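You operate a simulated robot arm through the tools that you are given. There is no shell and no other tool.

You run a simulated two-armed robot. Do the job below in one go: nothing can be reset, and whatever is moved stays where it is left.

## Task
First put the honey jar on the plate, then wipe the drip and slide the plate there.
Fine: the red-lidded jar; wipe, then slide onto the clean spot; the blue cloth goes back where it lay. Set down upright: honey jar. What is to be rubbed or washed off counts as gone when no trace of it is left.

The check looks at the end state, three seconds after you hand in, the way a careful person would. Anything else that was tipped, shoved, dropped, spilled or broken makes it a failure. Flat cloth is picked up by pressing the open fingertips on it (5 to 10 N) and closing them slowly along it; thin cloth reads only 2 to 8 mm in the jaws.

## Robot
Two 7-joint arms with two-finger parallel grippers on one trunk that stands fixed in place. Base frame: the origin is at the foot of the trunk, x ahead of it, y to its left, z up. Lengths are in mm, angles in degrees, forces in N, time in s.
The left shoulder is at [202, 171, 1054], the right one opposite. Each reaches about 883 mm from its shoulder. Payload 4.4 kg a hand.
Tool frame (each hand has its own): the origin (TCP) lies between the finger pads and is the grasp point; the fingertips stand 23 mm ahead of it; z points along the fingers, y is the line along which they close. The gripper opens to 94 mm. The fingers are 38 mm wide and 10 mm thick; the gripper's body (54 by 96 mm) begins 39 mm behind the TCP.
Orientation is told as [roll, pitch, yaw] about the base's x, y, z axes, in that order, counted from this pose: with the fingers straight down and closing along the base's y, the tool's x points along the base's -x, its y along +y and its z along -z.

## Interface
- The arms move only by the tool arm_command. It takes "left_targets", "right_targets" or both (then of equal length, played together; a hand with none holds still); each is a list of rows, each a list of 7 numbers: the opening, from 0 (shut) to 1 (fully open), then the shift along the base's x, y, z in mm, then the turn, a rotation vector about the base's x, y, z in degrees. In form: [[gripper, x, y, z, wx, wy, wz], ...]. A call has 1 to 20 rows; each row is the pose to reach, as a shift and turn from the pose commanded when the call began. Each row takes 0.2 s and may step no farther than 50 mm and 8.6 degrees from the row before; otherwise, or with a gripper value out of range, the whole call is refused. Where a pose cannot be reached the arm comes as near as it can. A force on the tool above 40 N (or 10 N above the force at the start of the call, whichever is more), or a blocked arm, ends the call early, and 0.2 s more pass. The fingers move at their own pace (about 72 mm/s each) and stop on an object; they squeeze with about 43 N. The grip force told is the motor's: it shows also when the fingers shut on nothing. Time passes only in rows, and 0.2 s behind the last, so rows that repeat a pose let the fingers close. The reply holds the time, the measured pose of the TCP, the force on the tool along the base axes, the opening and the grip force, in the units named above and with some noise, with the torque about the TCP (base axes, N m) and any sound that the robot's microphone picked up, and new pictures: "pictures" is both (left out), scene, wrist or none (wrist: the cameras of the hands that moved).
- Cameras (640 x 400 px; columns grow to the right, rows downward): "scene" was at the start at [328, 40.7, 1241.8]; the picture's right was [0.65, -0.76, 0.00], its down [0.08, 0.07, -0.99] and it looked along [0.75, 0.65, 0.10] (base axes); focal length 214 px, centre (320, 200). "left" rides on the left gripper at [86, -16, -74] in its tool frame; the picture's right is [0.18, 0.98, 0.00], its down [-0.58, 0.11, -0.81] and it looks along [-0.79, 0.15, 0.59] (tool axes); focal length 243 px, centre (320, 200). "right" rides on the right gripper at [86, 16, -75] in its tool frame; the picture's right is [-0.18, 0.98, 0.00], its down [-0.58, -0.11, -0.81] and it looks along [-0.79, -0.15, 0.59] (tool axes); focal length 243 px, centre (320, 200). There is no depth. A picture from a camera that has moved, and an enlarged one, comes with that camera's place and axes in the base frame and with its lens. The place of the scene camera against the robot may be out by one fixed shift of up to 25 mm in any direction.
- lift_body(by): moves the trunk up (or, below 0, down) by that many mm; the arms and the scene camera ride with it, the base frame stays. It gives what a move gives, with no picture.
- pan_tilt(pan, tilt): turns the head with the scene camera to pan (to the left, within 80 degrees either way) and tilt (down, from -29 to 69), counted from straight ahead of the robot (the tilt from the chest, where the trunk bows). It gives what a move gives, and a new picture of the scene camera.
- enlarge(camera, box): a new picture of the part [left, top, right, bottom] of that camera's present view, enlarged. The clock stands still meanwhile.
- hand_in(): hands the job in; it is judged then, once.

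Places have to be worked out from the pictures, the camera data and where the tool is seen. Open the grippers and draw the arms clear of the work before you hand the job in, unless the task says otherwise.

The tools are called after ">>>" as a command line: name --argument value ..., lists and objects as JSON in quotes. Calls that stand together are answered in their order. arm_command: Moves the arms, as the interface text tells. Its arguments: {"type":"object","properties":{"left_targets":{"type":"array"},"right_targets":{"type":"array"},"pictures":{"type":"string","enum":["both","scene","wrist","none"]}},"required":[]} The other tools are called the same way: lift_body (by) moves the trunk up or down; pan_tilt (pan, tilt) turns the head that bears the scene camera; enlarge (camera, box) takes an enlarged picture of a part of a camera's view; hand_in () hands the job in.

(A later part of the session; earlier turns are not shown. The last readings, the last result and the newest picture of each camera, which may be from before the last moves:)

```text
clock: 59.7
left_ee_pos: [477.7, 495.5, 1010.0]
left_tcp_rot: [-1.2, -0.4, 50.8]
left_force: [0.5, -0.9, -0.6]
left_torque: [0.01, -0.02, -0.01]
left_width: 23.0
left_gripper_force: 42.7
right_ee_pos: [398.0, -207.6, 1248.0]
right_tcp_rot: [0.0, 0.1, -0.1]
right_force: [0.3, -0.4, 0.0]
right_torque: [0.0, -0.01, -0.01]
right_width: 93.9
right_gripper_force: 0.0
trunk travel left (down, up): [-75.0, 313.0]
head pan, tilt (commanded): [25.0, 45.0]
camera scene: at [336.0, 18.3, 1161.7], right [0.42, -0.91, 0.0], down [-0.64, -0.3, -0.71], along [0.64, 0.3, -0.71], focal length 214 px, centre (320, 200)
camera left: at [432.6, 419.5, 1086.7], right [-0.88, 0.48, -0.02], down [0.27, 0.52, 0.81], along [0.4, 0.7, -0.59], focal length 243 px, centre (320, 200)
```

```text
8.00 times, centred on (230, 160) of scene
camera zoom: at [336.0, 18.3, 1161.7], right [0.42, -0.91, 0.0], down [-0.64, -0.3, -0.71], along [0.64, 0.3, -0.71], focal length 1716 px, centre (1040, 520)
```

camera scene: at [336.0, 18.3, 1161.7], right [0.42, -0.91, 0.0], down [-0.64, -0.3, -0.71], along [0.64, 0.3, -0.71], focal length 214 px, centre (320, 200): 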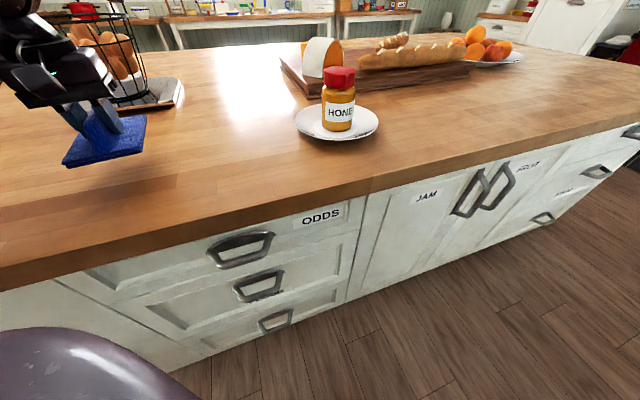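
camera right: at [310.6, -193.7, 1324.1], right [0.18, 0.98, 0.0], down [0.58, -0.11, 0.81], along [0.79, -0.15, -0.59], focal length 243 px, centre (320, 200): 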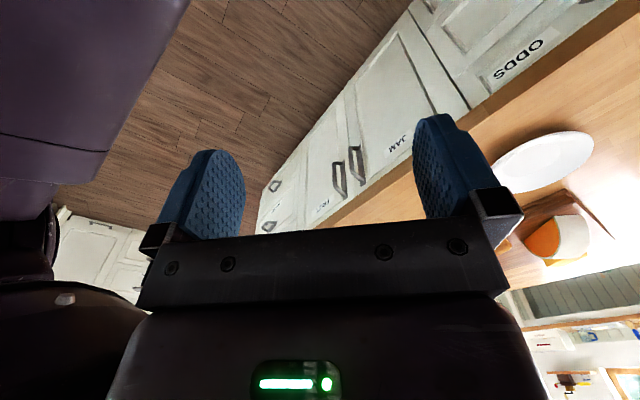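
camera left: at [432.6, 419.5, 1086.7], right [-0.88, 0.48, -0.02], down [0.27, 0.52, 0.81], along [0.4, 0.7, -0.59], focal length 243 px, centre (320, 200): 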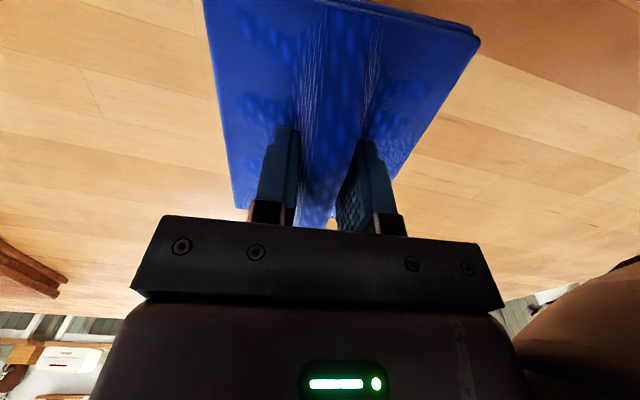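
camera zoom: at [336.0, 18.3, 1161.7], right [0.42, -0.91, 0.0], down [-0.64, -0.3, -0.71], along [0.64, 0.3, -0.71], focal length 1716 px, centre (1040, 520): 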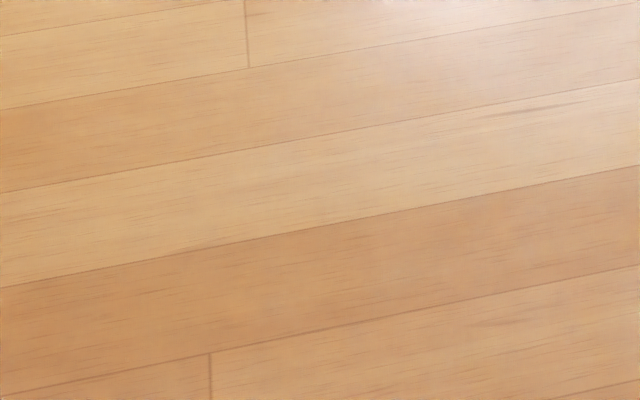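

The spot is clean at 8× enlargement, with only bare wood grain left. The wrist view shows the cloth has not slipped in the jaws, so I level the remaining tilt and carry it back to its home pose, stopping a few mm above the table.

>>> arm_command --left_targets '[[0, -19, 26, 0, 0.45, 1.18, 0], [0, -37.7, 52.8, 0, 0.45, 1.18, 0], [0, -37.7, 52.8, -20, 0.45, 1.18, 0], [0, -37.7, 52.8, -38, 0.45, 1.18, 0], [0, -37.7, 52.8, -49, 0.45, 1.18, 0], [0, -37.7, 52.8, -49, 0.45, 1.18, 0]]' --pictures "both"

```text
clock: 61.1
left_ee_pos: [437.5, 547.8, 962.0]
left_tcp_rot: [0.0, -0.1, 50.9]
left_force: [0.4, -0.3, -0.1]
left_torque: [0.0, -0.01, -0.02]
left_width: 23.0
left_gripper_force: 43.5
right_ee_pos: [399.0, -207.7, 1248.3]
right_tcp_rot: [0.1, 0.1, 0.1]
right_force: [0.7, 0.4, -0.6]
right_torque: [0.03, 0.03, 0.03]
right_width: 94.0
right_gripper_force: 0.1
trunk travel left (down, up): [-75.0, 313.0]
head pan, tilt (commanded): [25.0, 45.0]
camera scene: at [335.7, 18.3, 1162.0], right [0.42, -0.91, 0.0], down [-0.64, -0.3, -0.71], along [0.64, 0.3, -0.71], focal length 214 px, centre (320, 200)
camera left: at [395.9, 470.7, 1038.3], right [-0.88, 0.48, 0.0], down [0.28, 0.52, 0.81], along [0.39, 0.71, -0.59], focal length 243 px, centre (320, 200)
```

scene: 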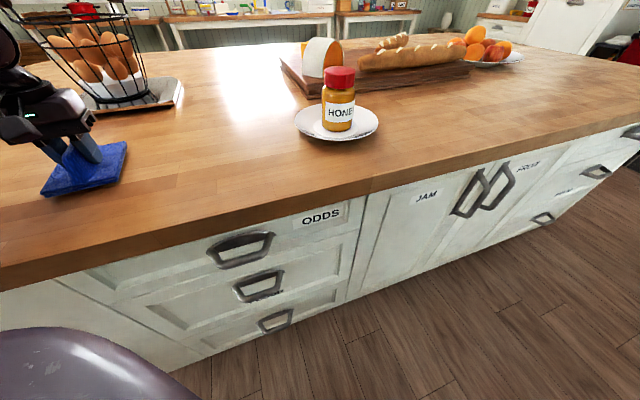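
left: 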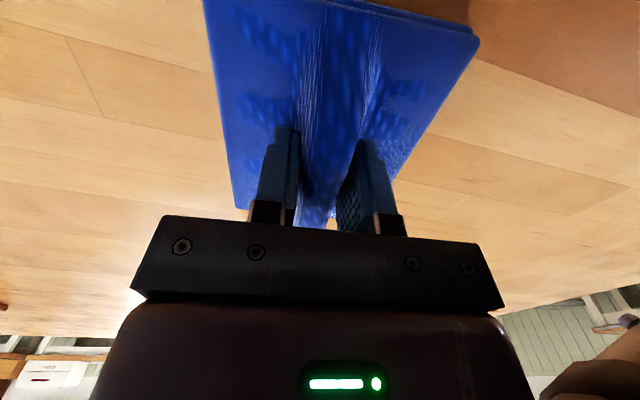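

The cloth is back over its place. I lower it to contact.

>>> arm_command --left_targets '[[0, 0.5, 0, -3, 0, 0, 0], [0, 0.5, 0, -5, 0, 0, 0], [0, 0.5, 0, -6, 0, 0, 0], [0, 0.5, 0, -7, 0, 0, 0]]' --pictures "none"

```text
clock: 62.1
left_ee_pos: [440.6, 548.0, 957.5]
left_tcp_rot: [0.0, -0.2, 50.7]
left_force: [0.7, 0.9, 5.3]
left_torque: [-0.22, 0.26, -0.01]
left_width: 23.0
left_gripper_force: 43.6
right_ee_pos: [397.3, -207.2, 1249.6]
right_tcp_rot: [0.0, 0.2, 0.0]
right_force: [0.0, 0.6, 0.5]
right_torque: [-0.02, 0.0, 0.02]
right_width: 94.0
right_gripper_force: 0.0
trunk travel left (down, up): [-75.0, 313.0]
head pan, tilt (commanded): [25.0, 45.0]
```

The cloth rests on the table with 5 N. I open the fingers slowly and then rise straight up.

>>> arm_command --left_targets '[[0.28, 0, 0, 0.3, 0, 0, 0], [0.36, 0, 0, 0.5, 0, 0, 0], [0.46, 0, 0, 1, 0, 0, 0], [0.56, 0, 0, 2, 0, 0, 0], [0.62, 0, 0, 4, 0, 0, 0], [0.62, 0, 0, 10, 0, 0, 0], [0.62, 0, 0, 25, 0, 0, 0], [0.62, 0, 0, 50, 0, 0, 0], [0.62, 0, 0, 80, 0, 0, 0], [0.7, 0, 0, 120, 0, 0, 0], [0.8, 0, 0, 140, 0, 0, 0], [0.8, 0, 0, 140, 0, 0, 0]]' --pictures "both"

>>> enlarge --camera "scene" --box '[30, 130, 150, 205]'

>>> enlarge --camera "left" --box '[240, 0, 400, 120]'

```text
clock: 64.7
left_ee_pos: [440.0, 548.9, 1095.9]
left_tcp_rot: [0.0, 0.0, 50.8]
left_force: [-1.1, 0.0, 0.6]
left_torque: [0.03, 0.0, 0.02]
left_width: 75.4
left_gripper_force: 0.1
right_ee_pos: [398.7, -208.7, 1248.1]
right_tcp_rot: [0.1, 0.1, 0.0]
right_force: [-0.7, -0.2, 0.4]
right_torque: [0.02, 0.01, 0.01]
right_width: 94.0
right_gripper_force: 0.0
trunk travel left (down, up): [-75.0, 313.0]
head pan, tilt (commanded): [25.0, 45.0]
camera scene: at [335.8, 18.4, 1161.9], right [0.42, -0.91, 0.0], down [-0.64, -0.3, -0.71], along [0.64, 0.3, -0.71], focal length 214 px, centre (320, 200)
camera left: at [396.6, 471.2, 1170.9], right [-0.88, 0.48, 0.0], down [0.28, 0.52, 0.81], along [0.39, 0.71, -0.59], focal length 243 px, centre (320, 200)
```

scene: 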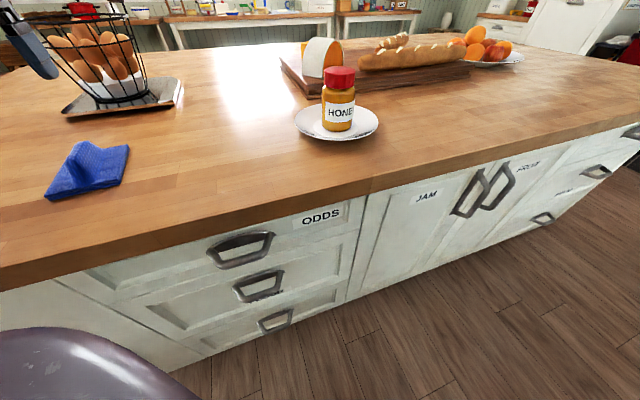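
left: 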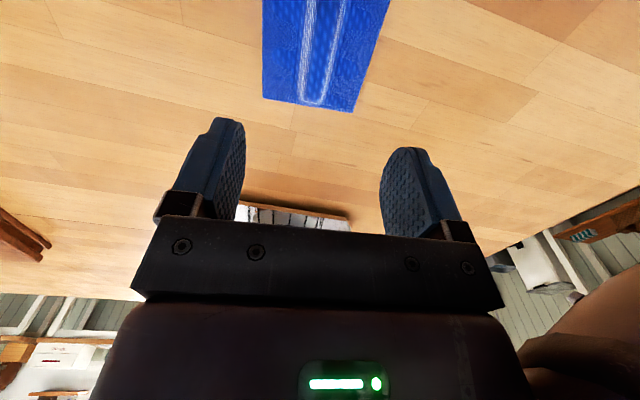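

```text
5.33 times, centred on (90, 168) of scene
camera zoom: at [335.8, 18.4, 1161.9], right [0.42, -0.91, 0.0], down [-0.64, -0.3, -0.71], along [0.64, 0.3, -0.71], focal length 1144 px, centre (1547, 373)
```

zoom: 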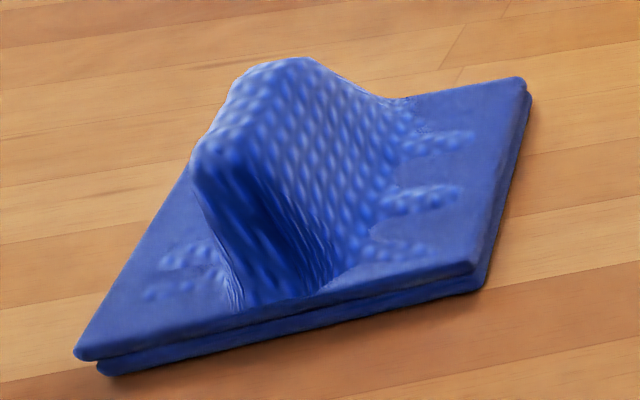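

```text
3.33 times, centred on (320, 60) of left
camera zoom: at [396.6, 471.2, 1170.9], right [-0.88, 0.48, 0.0], down [0.28, 0.52, 0.81], along [0.39, 0.71, -0.59], focal length 809 px, centre (320, 667)
```

zoom: 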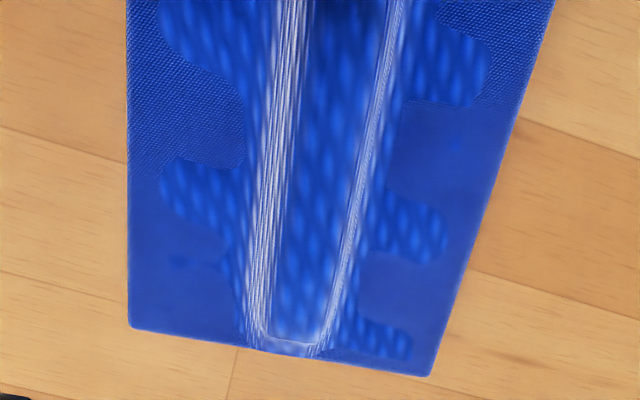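

The cloth lies back where it was within a millimetre or two, its outline matching the first picture. I move the hand over the cleaned spot for a close look with the wrist camera.

>>> arm_command --left_targets '[[0.8, 10, -28, 0, 0, 0, 0], [0.8, 22, -65, 0, 0, 0, 0], [0.8, 36, -105, -5, 0, 0, 0], [0.8, 50, -145, -12, 0, 0, 0], [0.8, 64, -185, -20, 0, 0, 0], [0.8, 78, -225, -28, 0, 0, 0], [0.8, 90, -259, -36, 0, 0, 0], [0.8, 90, -259, -36, 0, 0, 0]]' --pictures "both"

>>> enlarge --camera "left" --box '[200, 40, 440, 190]'

```text
clock: 66.5
left_ee_pos: [529.8, 288.3, 1059.7]
left_tcp_rot: [0.0, -0.1, 50.8]
left_force: [0.0, 0.3, -0.2]
left_torque: [0.0, -0.03, -0.02]
left_width: 75.3
left_gripper_force: 0.1
right_ee_pos: [396.8, -208.5, 1248.5]
right_tcp_rot: [0.0, 0.1, 0.0]
right_force: [-0.3, 0.5, 0.2]
right_torque: [-0.01, 0.01, -0.01]
right_width: 93.9
right_gripper_force: 0.0
trunk travel left (down, up): [-75.0, 313.0]
head pan, tilt (commanded): [25.0, 45.0]
camera scene: at [335.7, 18.4, 1162.0], right [0.42, -0.91, 0.0], down [-0.64, -0.3, -0.71], along [0.64, 0.3, -0.71], focal length 214 px, centre (320, 200)
camera left: at [486.8, 212.2, 1136.1], right [-0.88, 0.48, 0.0], down [0.28, 0.52, 0.81], along [0.39, 0.71, -0.59], focal length 243 px, centre (320, 200)
```

scene: 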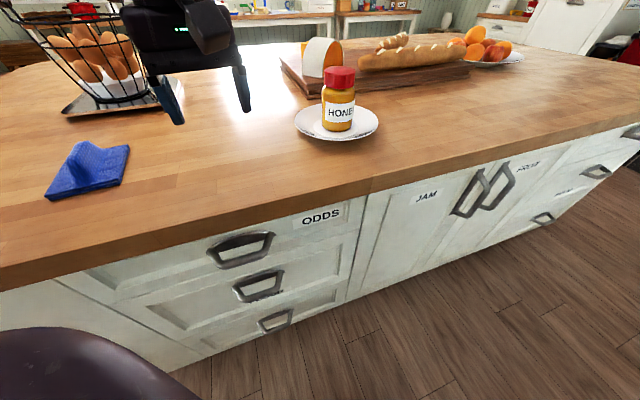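
left: 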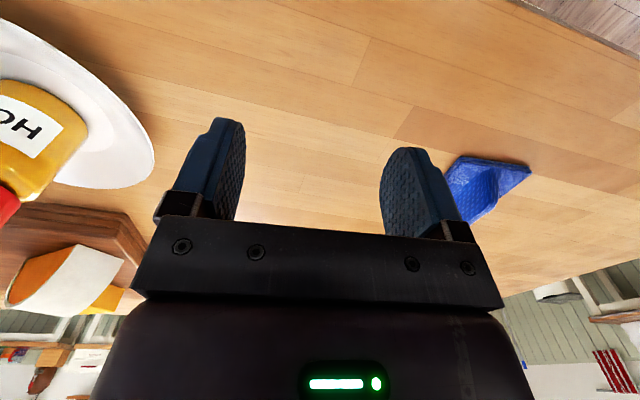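

```text
2.67 times, centred on (320, 115) of left
camera zoom: at [486.8, 212.2, 1136.1], right [-0.88, 0.48, 0.0], down [0.28, 0.52, 0.81], along [0.39, 0.71, -0.59], focal length 647 px, centre (320, 427)
```

zoom: 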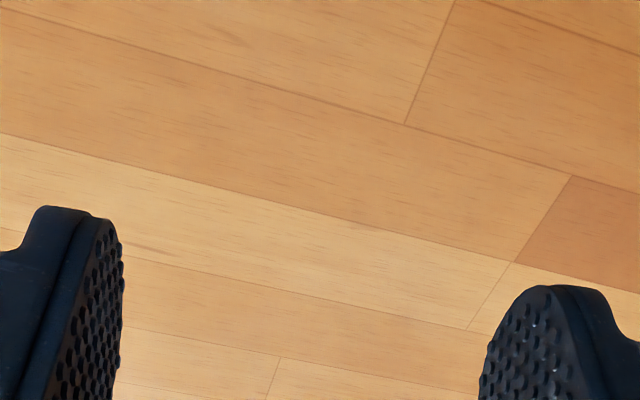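

The spot is clean in the close view too. To slide the plate by (−210, +146), a push from its far right side suits the right arm, with its closed fingers as a flat wall. I retract the left arm and swing the right hand forward with a 40° lean to test its reach.

>>> arm_command --left_targets '[[0.8, -20, 30, 25, 0, 0, -7.3], [0.8, -45, 62, 50, 0, 0, -14.6], [0.8, -70, 95, 75, 0, 0, -21.9], [0.8, -95, 130, 100, 0, 0, -29.2], [0.8, -120, 165, 120, 0, 0, -36.5], [0.8, -145, 200, 135, 0, 0, -43.8], [0.8, -170, 237, 140, 0, 0, -50.8]]' --right_targets '[[0.5, 30, 10, 0, 0, -7, 0], [0.2, 65, 20, 0, 0, -14, 0], [0, 100, 35, -10, 0, -21, 0], [0, 135, 50, -25, 0, -28, 0], [0, 170, 65, -40, 0, -35, 0], [0, 205, 80, -55, 0, -40, 0], [0, 240, 95, -70, 0, -40, 0]]' --pictures "both"

```text
clock: 68.1
left_ee_pos: [361.4, 525.9, 1199.3]
left_tcp_rot: [0.2, -0.1, -0.2]
left_force: [0.5, 0.5, -1.0]
left_torque: [0.02, 0.07, 0.0]
left_width: 75.1
left_gripper_force: 0.1
right_ee_pos: [642.2, -113.2, 1176.7]
right_tcp_rot: [0.0, -39.8, 0.1]
right_force: [0.3, -0.2, -0.3]
right_torque: [0.05, 0.02, -0.01]
right_width: 0.1
right_gripper_force: 42.7
trunk travel left (down, up): [-75.0, 313.0]
head pan, tilt (commanded): [25.0, 45.0]
camera scene: at [337.5, 17.8, 1161.0], right [0.42, -0.91, 0.0], down [-0.64, -0.3, -0.71], along [0.64, 0.3, -0.71], focal length 214 px, centre (320, 200)
camera right: at [527.0, -97.4, 1178.9], right [0.14, 0.98, 0.12], down [-0.07, -0.11, 0.99], along [0.99, -0.15, 0.05], focal length 243 px, centre (320, 200)
camera left: at [273.7, 510.2, 1275.2], right [-0.18, 0.98, 0.0], down [0.58, 0.11, 0.81], along [0.79, 0.15, -0.59], focal length 243 px, centre (320, 200)
```

scene: 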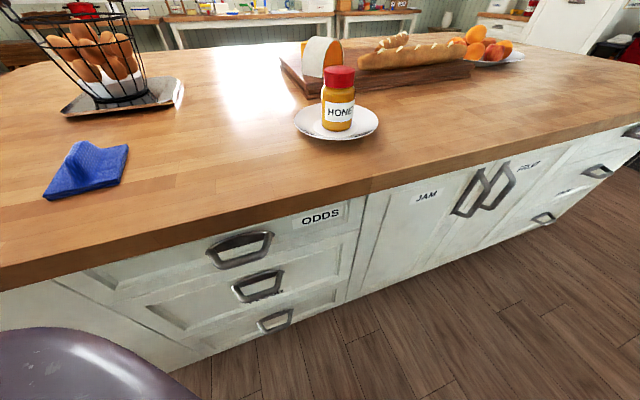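
right: 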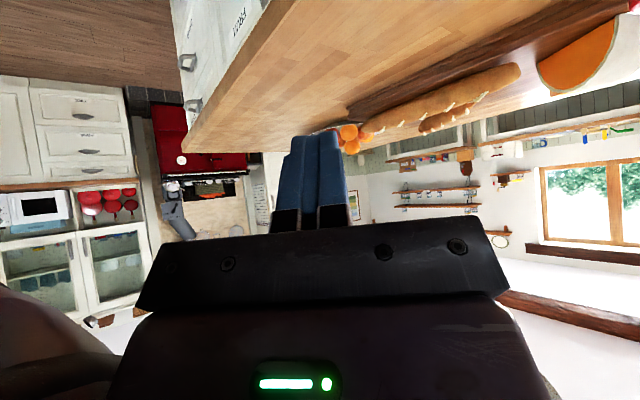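
left: 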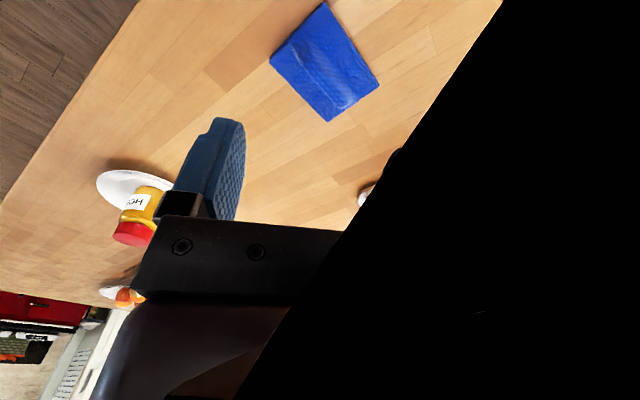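

The right hand leans 40° as asked. I now yaw it +55° in free air, so its closing axis lies along the slide direction, and see if the wrist allows it.

>>> arm_command --right_targets '[[0, 10, 5, 0, 0, 0, 8], [0, 20, 10, 0, 0, 0, 16], [0, 30, 15, 0, 0, 0, 24], [0, 40, 20, 0, 0, 0, 32], [0, 50, 25, 0, 0, 0, 40], [0, 60, 30, 0, 0, 0, 48], [0, 70, 35, 0, 0, 0, 55], [0, 70, 35, 0, 0, 0, 55]]' --pictures "both"

```text
clock: 69.9
left_ee_pos: [359.3, 527.7, 1200.7]
left_tcp_rot: [0.0, -0.1, 0.0]
left_force: [-0.5, 0.1, -0.3]
left_torque: [0.01, 0.0, 0.03]
left_width: 75.3
left_gripper_force: 0.1
right_ee_pos: [707.6, -78.1, 1179.3]
right_tcp_rot: [-0.1, -39.9, 55.1]
right_force: [0.4, 0.8, -0.9]
right_torque: [0.0, -0.04, 0.01]
right_width: 0.0
right_gripper_force: 42.4
trunk travel left (down, up): [-75.0, 313.0]
head pan, tilt (commanded): [25.0, 45.0]
camera scene: at [335.5, 18.4, 1162.2], right [0.42, -0.91, 0.0], down [-0.64, -0.3, -0.71], along [0.64, 0.3, -0.71], focal length 214 px, centre (320, 200)
camera right: at [629.4, -162.7, 1181.0], right [-0.73, 0.68, 0.12], down [0.05, -0.12, 0.99], along [0.69, 0.72, 0.06], focal length 243 px, centre (320, 200)
```

scene: 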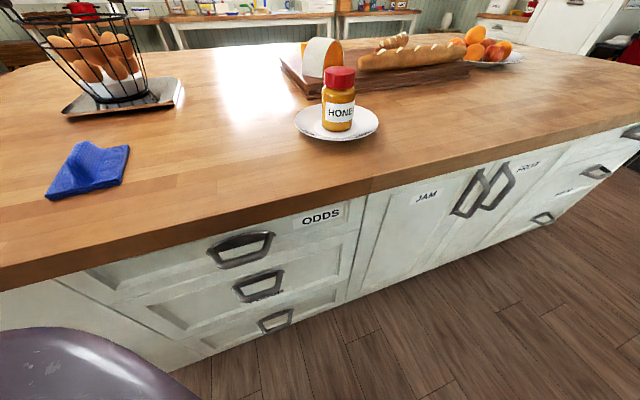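
right: 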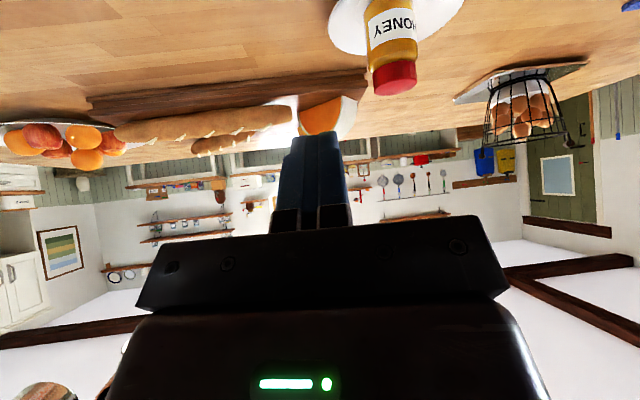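

The right wrist reaches that orientation. I lower the right hand beside the plate's right side at about (820, 43), outside the rim, staying above the table first.

>>> arm_command --right_targets '[[0, 20, 22, -30, 0, 0, 0], [0, 42, 45, -62, 0, 0, 0], [0, 64, 68, -94, 0, 0, 0], [0, 86, 92, -126, 0, 0, 0], [0, 105, 112, -158, 0, 0, 0], [0, 112, 121, -190, 0, 0, 0], [0, 112, 121, -205, 0, 0, 0], [0, 112, 121, -205, 0, 0, 0]]' --pictures "both"

>>> enlarge --camera "scene" --box '[280, 60, 440, 160]'

```text
clock: 71.7
left_ee_pos: [360.0, 525.8, 1199.3]
left_tcp_rot: [0.0, -0.2, 0.0]
left_force: [-0.1, 0.0, 0.0]
left_torque: [-0.01, -0.01, 0.02]
left_width: 75.1
left_gripper_force: 0.0
right_ee_pos: [821.2, 42.8, 972.3]
right_tcp_rot: [-0.1, -39.9, 55.0]
right_force: [-0.7, -0.8, -0.6]
right_torque: [0.0, -0.01, 0.0]
right_width: 0.0
right_gripper_force: 42.7
trunk travel left (down, up): [-75.0, 313.0]
head pan, tilt (commanded): [25.0, 45.0]
camera scene: at [335.7, 18.4, 1162.1], right [0.42, -0.91, 0.0], down [-0.64, -0.3, -0.71], along [0.64, 0.3, -0.71], focal length 214 px, centre (320, 200)
camera right: at [741.5, -41.5, 975.5], right [-0.72, 0.68, 0.12], down [0.05, -0.12, 0.99], along [0.69, 0.72, 0.06], focal length 243 px, centre (320, 200)
```

scene: 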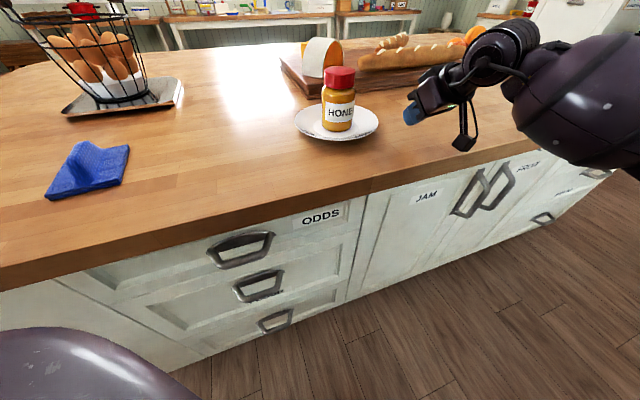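
right: 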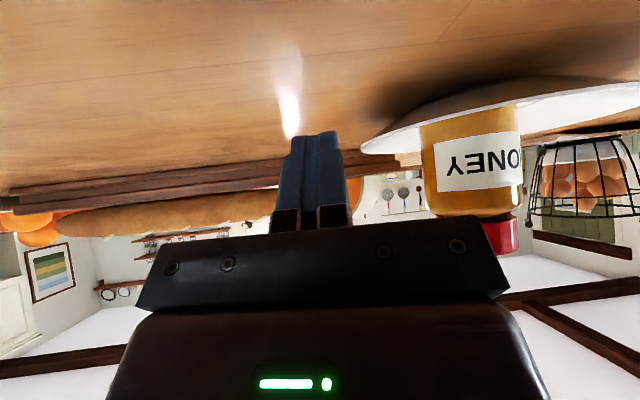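

```text
4.00 times, centred on (360, 110) of scene
camera zoom: at [335.7, 18.4, 1162.1], right [0.42, -0.91, 0.0], down [-0.64, -0.3, -0.71], along [0.64, 0.3, -0.71], focal length 858 px, centre (160, 560)
```

zoom: 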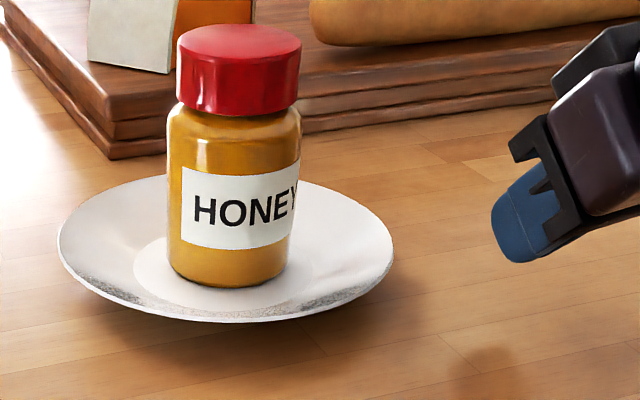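

The right camera sees the plate nearly edge-on, giving a rim at z≈942 and a centre near (783.5, 206.5). I lower the closed fingers to about 6 mm above the table and slide them along the tangent line to (881, 133), behind the plate with about 13 mm clearance.

>>> arm_command --right_targets '[[0, 0, 0, -8, 0, 0, 0], [0, 0, 0, -16, 0, 0, 0], [0, 12, 17, -16, 0, 0, 0], [0, 24, 35, -16, 0, 0, 0], [0, 36, 53, -16, 0, 0, 0], [0, 48, 71, -16, 0, 0, 0], [0, 60, 90, -16, 0, 0, 0], [0, 60, 90, -16, 0, 0, 0]]' --pictures "both"

>>> enlarge --camera "scene" --box '[280, 60, 440, 160]'

```text
clock: 73.5
left_ee_pos: [359.8, 527.0, 1201.1]
left_tcp_rot: [0.0, -0.1, 0.0]
left_force: [-0.5, -0.1, -0.8]
left_torque: [-0.01, -0.02, 0.03]
left_width: 75.1
left_gripper_force: 0.2
right_ee_pos: [862.3, 104.1, 957.5]
right_tcp_rot: [0.1, -39.9, 55.0]
right_force: [0.2, -0.2, 0.3]
right_torque: [0.01, 0.0, 0.01]
right_width: 0.2
right_gripper_force: 42.3
right hand out of reach, approached as far as the arm can: row 6, 7, 8
trunk travel left (down, up): [-75.0, 313.0]
head pan, tilt (commanded): [25.0, 45.0]
camera scene: at [335.6, 18.2, 1162.1], right [0.42, -0.91, 0.0], down [-0.64, -0.3, -0.71], along [0.64, 0.3, -0.71], focal length 214 px, centre (320, 200)
camera right: at [783.9, 20.3, 960.1], right [-0.72, 0.68, 0.12], down [0.05, -0.12, 0.99], along [0.69, 0.72, 0.05], focal length 243 px, centre (320, 200)
```

scene: 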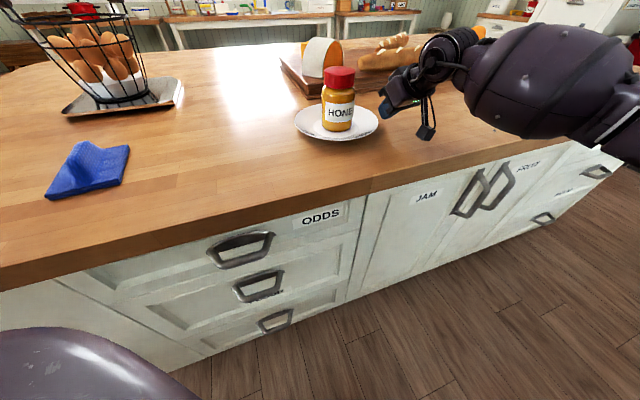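
right: 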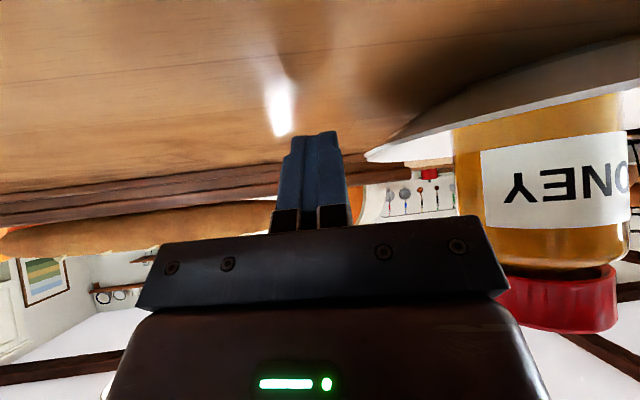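

```text
4.00 times, centred on (360, 110) of scene
camera zoom: at [335.6, 18.2, 1162.1], right [0.42, -0.91, 0.0], down [-0.64, -0.3, -0.71], along [0.64, 0.3, -0.71], focal length 858 px, centre (160, 560)
```

zoom: 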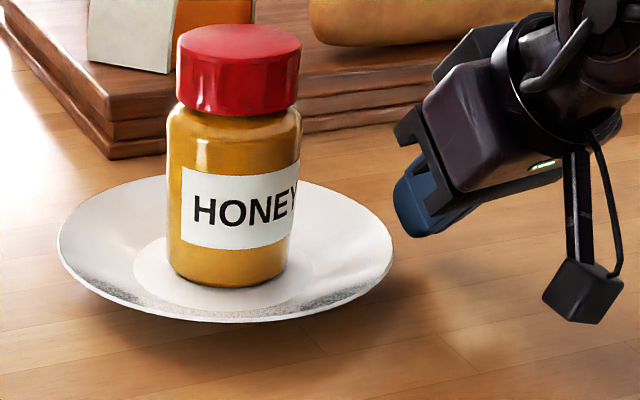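

The arm's reach ends at (862, 104), short of the point directly behind the plate. I change to two flat-wall pushes. First the right hand pushes at 40° yaw, along (−0.64, 0.77), then the left hand pushes the remainder along (−0.87, −0.5). I back off a little and turn the right hand to 40° yaw.

>>> arm_command --right_targets '[[0, -10, -15, 0, 0, 0, 0], [0, -20, -30, 0, 0, 0, 0], [0, -20, -30, 0, 0, 0, -7.5], [0, -20, -30, 0, 0, 0, -15], [0, -20, -30, 0, 0, 0, -15]]' --pictures "both"

```text
clock: 74.7
left_ee_pos: [358.3, 526.7, 1199.6]
left_tcp_rot: [0.1, -0.2, -0.1]
left_force: [0.6, 0.1, -0.2]
left_torque: [0.0, -0.01, -0.01]
left_width: 75.3
left_gripper_force: 0.1
right_ee_pos: [842.0, 74.8, 956.8]
right_tcp_rot: [-0.1, -39.9, 40.0]
right_force: [0.3, -0.5, -0.3]
right_torque: [-0.03, 0.01, 0.02]
right_width: 0.0
right_gripper_force: 42.0
trunk travel left (down, up): [-75.0, 313.0]
head pan, tilt (commanded): [25.0, 45.0]
camera scene: at [335.8, 18.3, 1161.9], right [0.42, -0.91, 0.0], down [-0.64, -0.3, -0.71], along [0.64, 0.3, -0.71], focal length 214 px, centre (320, 200)
camera right: at [744.0, 13.7, 959.5], right [-0.52, 0.84, 0.12], down [0.01, -0.13, 0.99], along [0.85, 0.52, 0.05], focal length 243 px, centre (320, 200)
```

scene: 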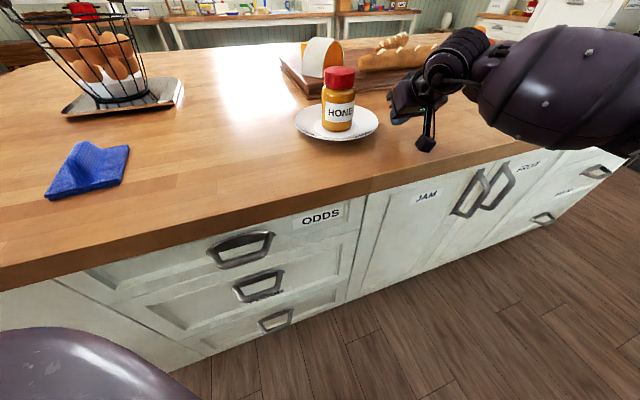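
right: 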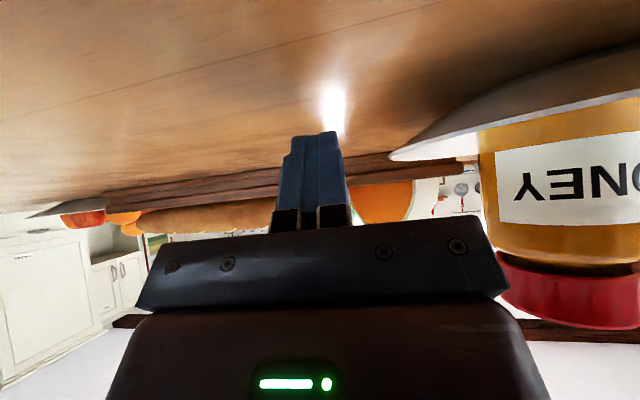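

After clipping, the commanded pose equals the measured one, which helps. The plate centre refines to about (782.5, 207.5). I move the right fingers along the tangent behind the plate, then in toward the rim, leaving a gap of about 12 mm.

>>> arm_command --right_targets '[[0, 14, 11.8, 0, 0, 0, 0], [0, 28, 23.6, 0, 0, 0, 0], [0, 23, 29.6, 0, 0, 0, 0], [0, 17.7, 35.9, 0, 0, 0, 0], [0, 17.7, 35.9, 0, 0, 0, 0]]' --pictures "both"

>>> enlarge --camera "scene" --box '[280, 60, 440, 160]'

>>> enlarge --camera "right" --box '[240, 60, 480, 210]'

```text
clock: 75.9
left_ee_pos: [359.4, 526.3, 1199.8]
left_tcp_rot: [-0.1, -0.1, 0.0]
left_force: [0.2, 0.1, 0.4]
left_torque: [0.04, -0.02, -0.03]
left_width: 75.3
left_gripper_force: 0.0
right_ee_pos: [858.8, 111.1, 955.8]
right_tcp_rot: [-0.1, -39.9, 40.0]
right_force: [-0.2, 0.2, -0.2]
right_torque: [0.02, 0.0, 0.0]
right_width: 0.0
right_gripper_force: 41.6
trunk travel left (down, up): [-75.0, 313.0]
head pan, tilt (commanded): [25.0, 45.0]
camera scene: at [335.7, 18.4, 1162.0], right [0.42, -0.91, 0.0], down [-0.64, -0.3, -0.71], along [0.64, 0.3, -0.71], focal length 214 px, centre (320, 200)
camera right: at [760.9, 49.7, 959.0], right [-0.52, 0.84, 0.12], down [0.02, -0.13, 0.99], along [0.85, 0.52, 0.05], focal length 243 px, centre (320, 200)
```

scene: 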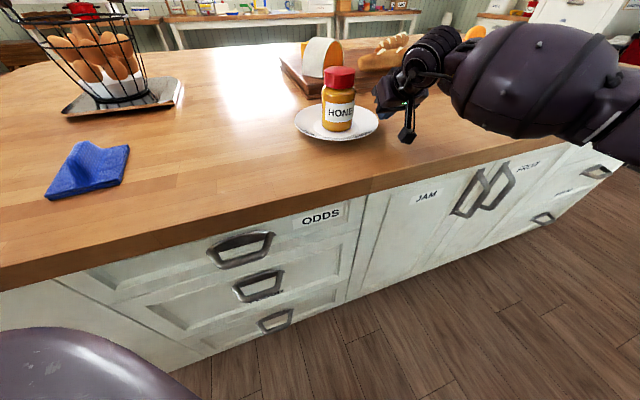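
right: 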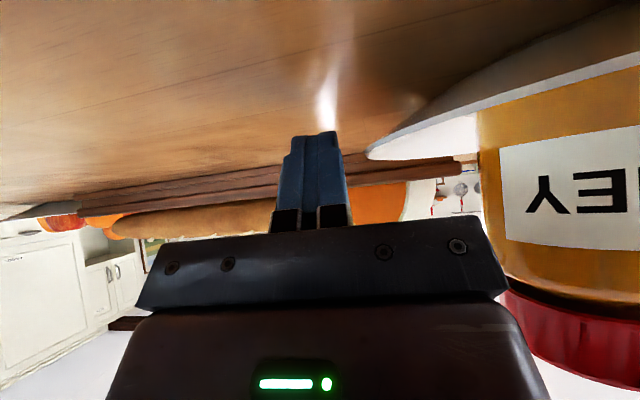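

```text
4.00 times, centred on (360, 110) of scene
camera zoom: at [335.7, 18.4, 1162.0], right [0.42, -0.91, 0.0], down [-0.64, -0.3, -0.71], along [0.64, 0.3, -0.71], focal length 858 px, centre (160, 560)
```

zoom: 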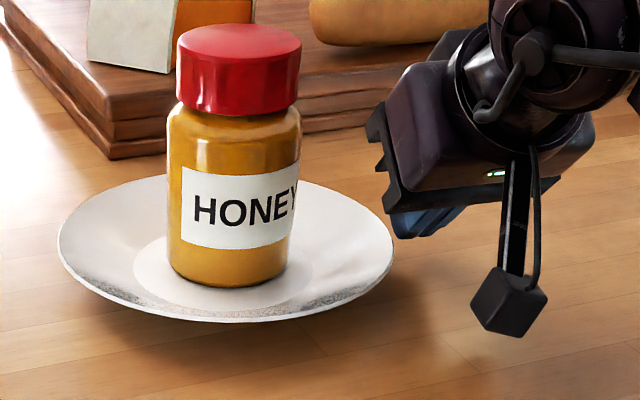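

```text
2.67 times, centred on (360, 135) of right
camera zoom: at [760.9, 49.7, 959.0], right [-0.52, 0.84, 0.12], down [0.02, -0.13, 0.99], along [0.85, 0.52, 0.05], focal length 647 px, centre (213, 373)
```

zoom: 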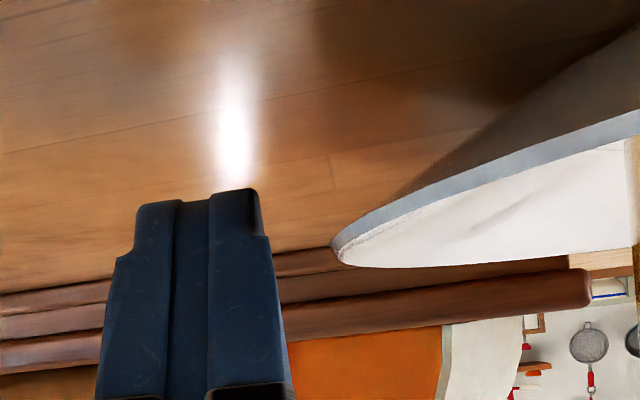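

The fingers stand beside the rim with tips below the rim edge, and the gripper body clears the plate and jar. I advance slowly along the push direction to find contact.

>>> arm_command --right_targets '[[0, -2.6, 3.1, 0, 0, 0, 0], [0, -5.1, 6.1, 0, 0, 0, 0], [0, -7.1, 8.4, 0, 0, 0, 0], [0, -8.4, 10, 0, 0, 0, 0], [0, -9.6, 11.5, 0, 0, 0, 0]]' --pictures "both"

>>> enlarge --camera "right" --box '[240, 60, 480, 210]'

```text
clock: 77.1
left_ee_pos: [360.0, 525.9, 1200.3]
left_tcp_rot: [0.0, -0.1, 0.0]
left_force: [-0.2, -0.1, 0.4]
left_torque: [-0.02, -0.01, 0.05]
left_width: 75.1
left_gripper_force: 0.0
right_ee_pos: [850.9, 119.9, 958.2]
right_tcp_rot: [-0.1, -39.9, 40.0]
right_force: [1.3, -1.4, 0.5]
right_torque: [-0.04, -0.02, 0.02]
right_width: 0.1
right_gripper_force: 43.0
trunk travel left (down, up): [-75.0, 313.0]
head pan, tilt (commanded): [25.0, 45.0]
camera scene: at [335.8, 18.2, 1162.0], right [0.42, -0.91, 0.0], down [-0.64, -0.3, -0.71], along [0.64, 0.3, -0.71], focal length 214 px, centre (320, 200)
camera right: at [752.5, 59.8, 959.4], right [-0.52, 0.84, 0.12], down [0.01, -0.13, 0.99], along [0.85, 0.52, 0.05], focal length 243 px, centre (320, 200)
```

scene: 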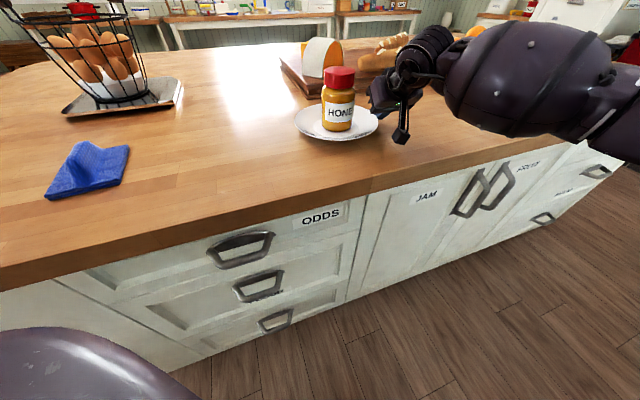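
right: 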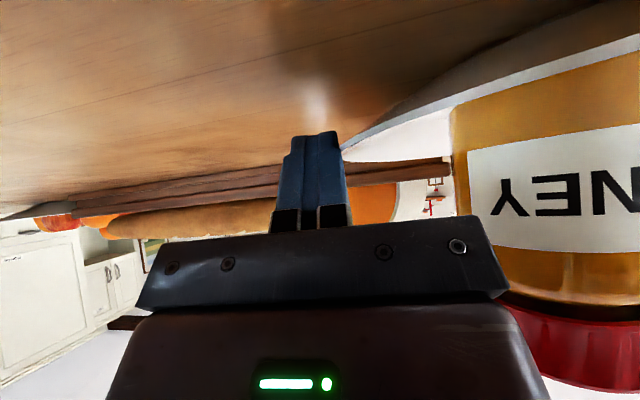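

```text
2.67 times, centred on (360, 135) of right
camera zoom: at [752.5, 59.8, 959.4], right [-0.52, 0.84, 0.12], down [0.01, -0.13, 0.99], along [0.85, 0.52, 0.05], focal length 647 px, centre (213, 373)
```

zoom: 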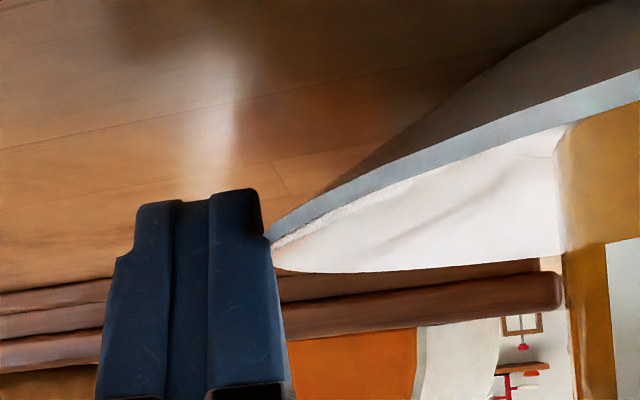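

Contact came at (851, 120) with about 2 N, just where predicted. I push slowly along (−0.643, 0.766) for 60 mm and check.

>>> arm_command --right_targets '[[0, -2.6, 3.1, 0, 0, 0, 0], [0, -6.4, 7.7, 0, 0, 0, 0], [0, -10.9, 13.0, 0, 0, 0, 0], [0, -15.4, 18.4, 0, 0, 0, 0], [0, -20.6, 24.5, 0, 0, 0, 0], [0, -25.7, 30.6, 0, 0, 0, 0], [0, -30.9, 36.8, 0, 0, 0, 0], [0, -36, 42.9, 0, 0, 0, 0], [0, -38.6, 46, 0, 0, 0, 0]]' --pictures "both"

>>> enlarge --camera "scene" --box '[220, 60, 420, 185]'

>>> enlarge --camera "right" --box '[240, 60, 480, 210]'

```text
clock: 79.1
left_ee_pos: [359.6, 526.2, 1199.1]
left_tcp_rot: [0.0, 0.0, 0.0]
left_force: [-0.1, 0.2, 0.0]
left_torque: [0.0, 0.02, -0.02]
left_width: 75.2
left_gripper_force: 0.0
right_ee_pos: [811.0, 167.4, 956.4]
right_tcp_rot: [0.0, -39.9, 40.1]
right_force: [2.7, -3.5, 2.6]
right_torque: [-0.02, -0.02, -0.07]
right_width: 0.0
right_gripper_force: 42.2
trunk travel left (down, up): [-75.0, 313.0]
head pan, tilt (commanded): [25.0, 45.0]
camera scene: at [335.7, 18.0, 1162.0], right [0.42, -0.91, 0.0], down [-0.64, -0.3, -0.71], along [0.64, 0.3, -0.71], focal length 214 px, centre (320, 200)
camera right: at [713.3, 106.5, 959.1], right [-0.52, 0.84, 0.12], down [0.01, -0.13, 0.99], along [0.85, 0.52, 0.05], focal length 243 px, centre (320, 200)
```

scene: 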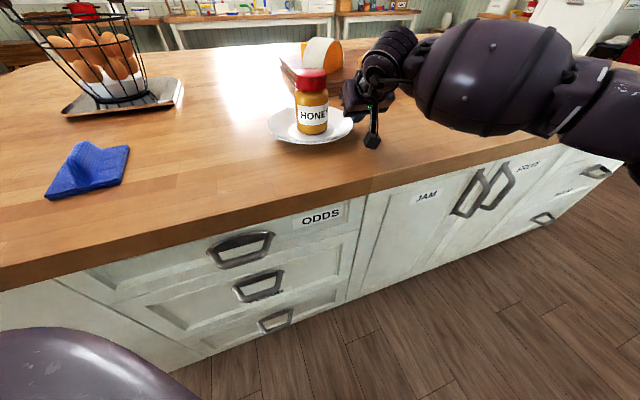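
right: 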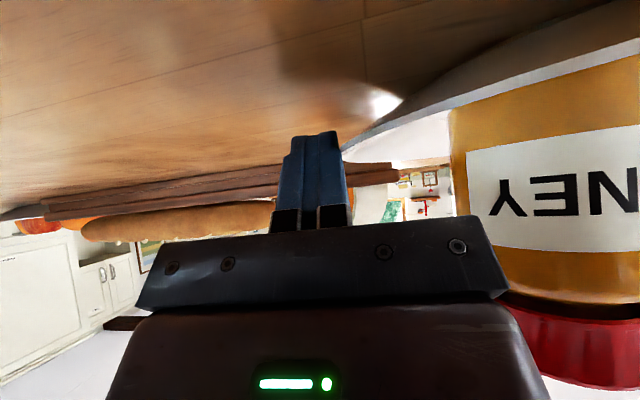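

```text
3.20 times, centred on (320, 122) of scene
camera zoom: at [335.7, 18.0, 1162.0], right [0.42, -0.91, 0.0], down [-0.64, -0.3, -0.71], along [0.64, 0.3, -0.71], focal length 686 px, centre (320, 448)
```

zoom: 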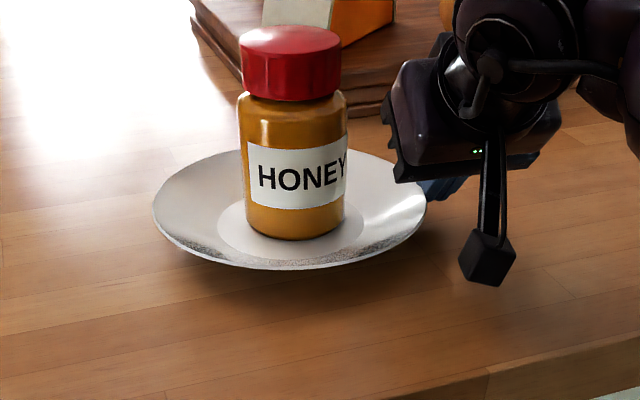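

```text
2.67 times, centred on (360, 135) of right
camera zoom: at [713.3, 106.5, 959.1], right [-0.52, 0.84, 0.12], down [0.01, -0.13, 0.99], along [0.85, 0.52, 0.05], focal length 647 px, centre (213, 373)
```

zoom: 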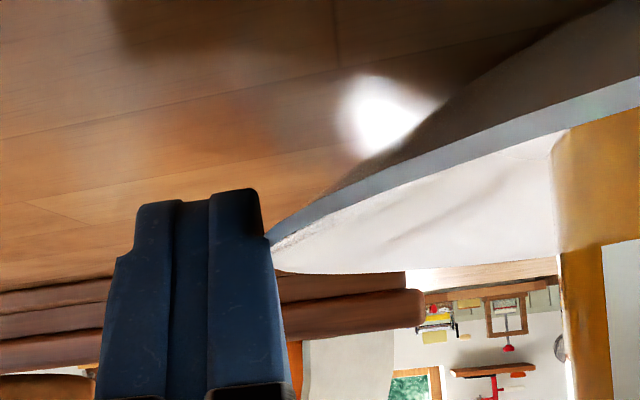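

The plate and jar slid smoothly with a 4–5 N push, and the jar has not shifted on the plate. I continue 90 mm along the same line.

>>> arm_command --right_targets '[[0, -3.2, 3.8, 0, 0, 0, 0], [0, -8.4, 10, 0, 0, 0, 0], [0, -14.8, 17.6, 0, 0, 0, 0], [0, -21.2, 25.3, 0, 0, 0, 0], [0, -27.6, 32.9, 0, 0, 0, 0], [0, -34.1, 40.6, 0, 0, 0, 0], [0, -40.5, 48.3, 0, 0, 0, 0], [0, -46.9, 55.9, 0, 0, 0, 0], [0, -52.7, 62.8, 0, 0, 0, 0], [0, -56.6, 67.4, 0, 0, 0, 0], [0, -57.9, 68.9, 0, 0, 0, 0]]' --pictures "both"

>>> enlarge --camera "scene" --box '[180, 60, 400, 200]'

```text
clock: 81.5
left_ee_pos: [360.1, 526.6, 1198.6]
left_tcp_rot: [0.1, -0.1, 0.0]
left_force: [-0.6, -0.2, -0.1]
left_torque: [-0.01, -0.04, 0.04]
left_width: 75.1
left_gripper_force: 0.1
right_ee_pos: [753.1, 236.0, 956.6]
right_tcp_rot: [0.1, -39.9, 40.0]
right_force: [2.1, -2.9, 0.3]
right_torque: [-0.03, -0.05, -0.07]
right_width: 0.1
right_gripper_force: 42.6
trunk travel left (down, up): [-75.0, 313.0]
head pan, tilt (commanded): [25.0, 45.0]
camera scene: at [335.9, 18.1, 1161.9], right [0.42, -0.91, 0.0], down [-0.64, -0.3, -0.71], along [0.64, 0.3, -0.71], focal length 214 px, centre (320, 200)
camera right: at [655.6, 175.3, 959.2], right [-0.52, 0.84, 0.12], down [0.02, -0.13, 0.99], along [0.85, 0.52, 0.05], focal length 243 px, centre (320, 200)
```

scene: 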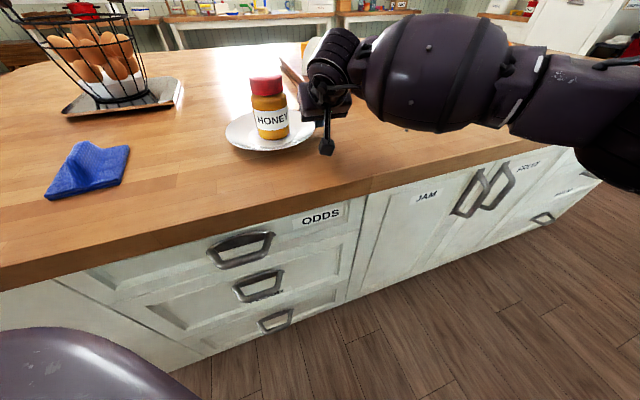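
right: 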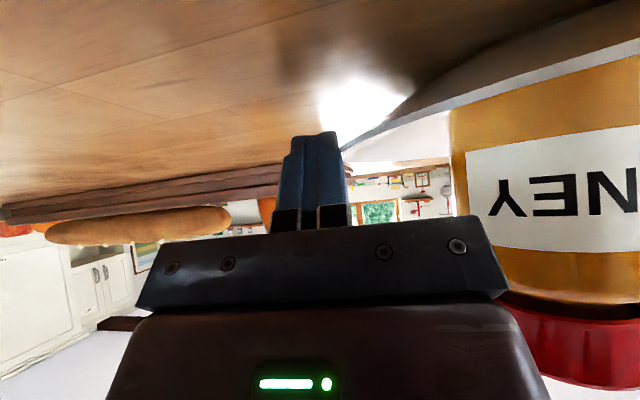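

```text
2.86 times, centred on (290, 130) of scene
camera zoom: at [335.9, 18.1, 1161.9], right [0.42, -0.91, 0.0], down [-0.64, -0.3, -0.71], along [0.64, 0.3, -0.71], focal length 613 px, centre (406, 400)
```

zoom: 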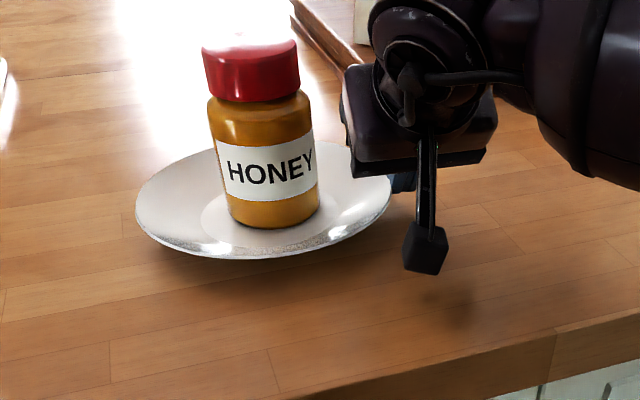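

The plate has moved about 150 mm to roughly (685, 322), with the jar steady. I push the remaining 85 mm of this leg.

>>> arm_command --right_targets '[[0, -3.2, 3.8, 0, 0, 0, 0], [0, -8.4, 10, 0, 0, 0, 0], [0, -14.8, 17.6, 0, 0, 0, 0], [0, -21.2, 25.3, 0, 0, 0, 0], [0, -27.6, 32.9, 0, 0, 0, 0], [0, -34.1, 40.6, 0, 0, 0, 0], [0, -40.5, 48.3, 0, 0, 0, 0], [0, -46.9, 55.9, 0, 0, 0, 0], [0, -51.4, 61.3, 0, 0, 0, 0], [0, -54.4, 64.8, 0, 0, 0, 0]]' --pictures "both"

>>> enlarge --camera "scene" --box '[140, 60, 360, 200]'

```text
clock: 83.7
left_ee_pos: [360.1, 525.7, 1200.1]
left_tcp_rot: [0.0, -0.1, 0.1]
left_force: [-1.0, -0.2, 0.0]
left_torque: [-0.01, -0.01, -0.01]
left_width: 75.3
left_gripper_force: 0.1
right_ee_pos: [697.9, 301.6, 956.6]
right_tcp_rot: [0.0, -39.9, 39.9]
right_force: [1.5, -2.1, 0.4]
right_torque: [-0.06, -0.04, -0.04]
right_width: 0.0
right_gripper_force: 42.9
trunk travel left (down, up): [-75.0, 313.0]
head pan, tilt (commanded): [25.0, 45.0]
camera scene: at [335.8, 18.2, 1162.0], right [0.42, -0.91, 0.0], down [-0.64, -0.3, -0.71], along [0.64, 0.3, -0.71], focal length 214 px, centre (320, 200)
camera right: at [601.3, 240.5, 959.6], right [-0.52, 0.84, 0.12], down [0.01, -0.13, 0.99], along [0.85, 0.52, 0.05], focal length 243 px, centre (320, 200)
```

scene: 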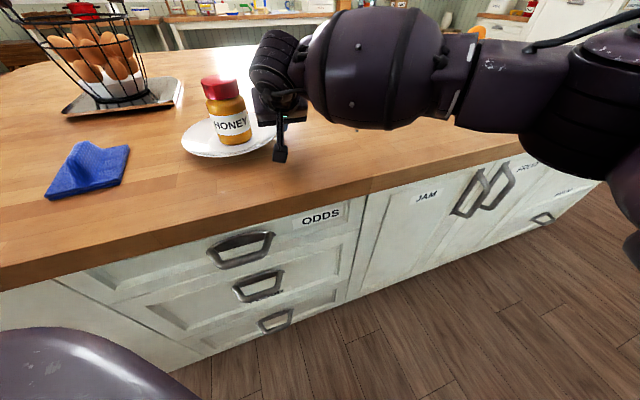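
right: 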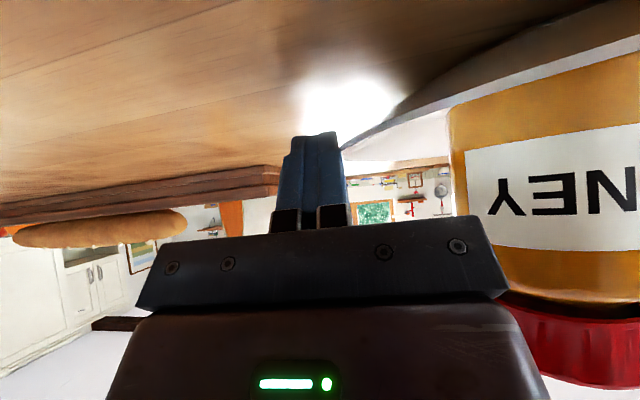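

```text
2.86 times, centred on (250, 130) of scene
camera zoom: at [335.8, 18.2, 1162.0], right [0.42, -0.91, 0.0], down [-0.64, -0.3, -0.71], along [0.64, 0.3, -0.71], focal length 613 px, centre (520, 400)
```

zoom: 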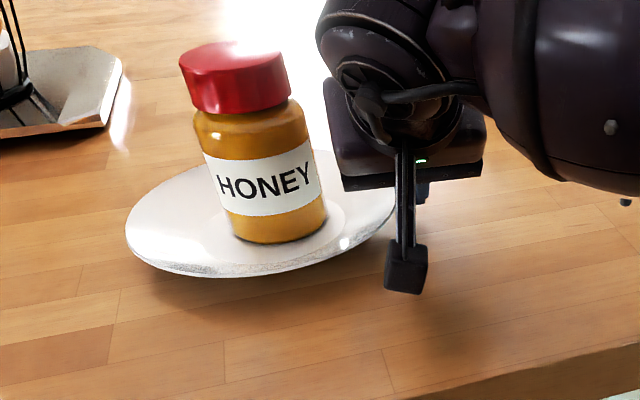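

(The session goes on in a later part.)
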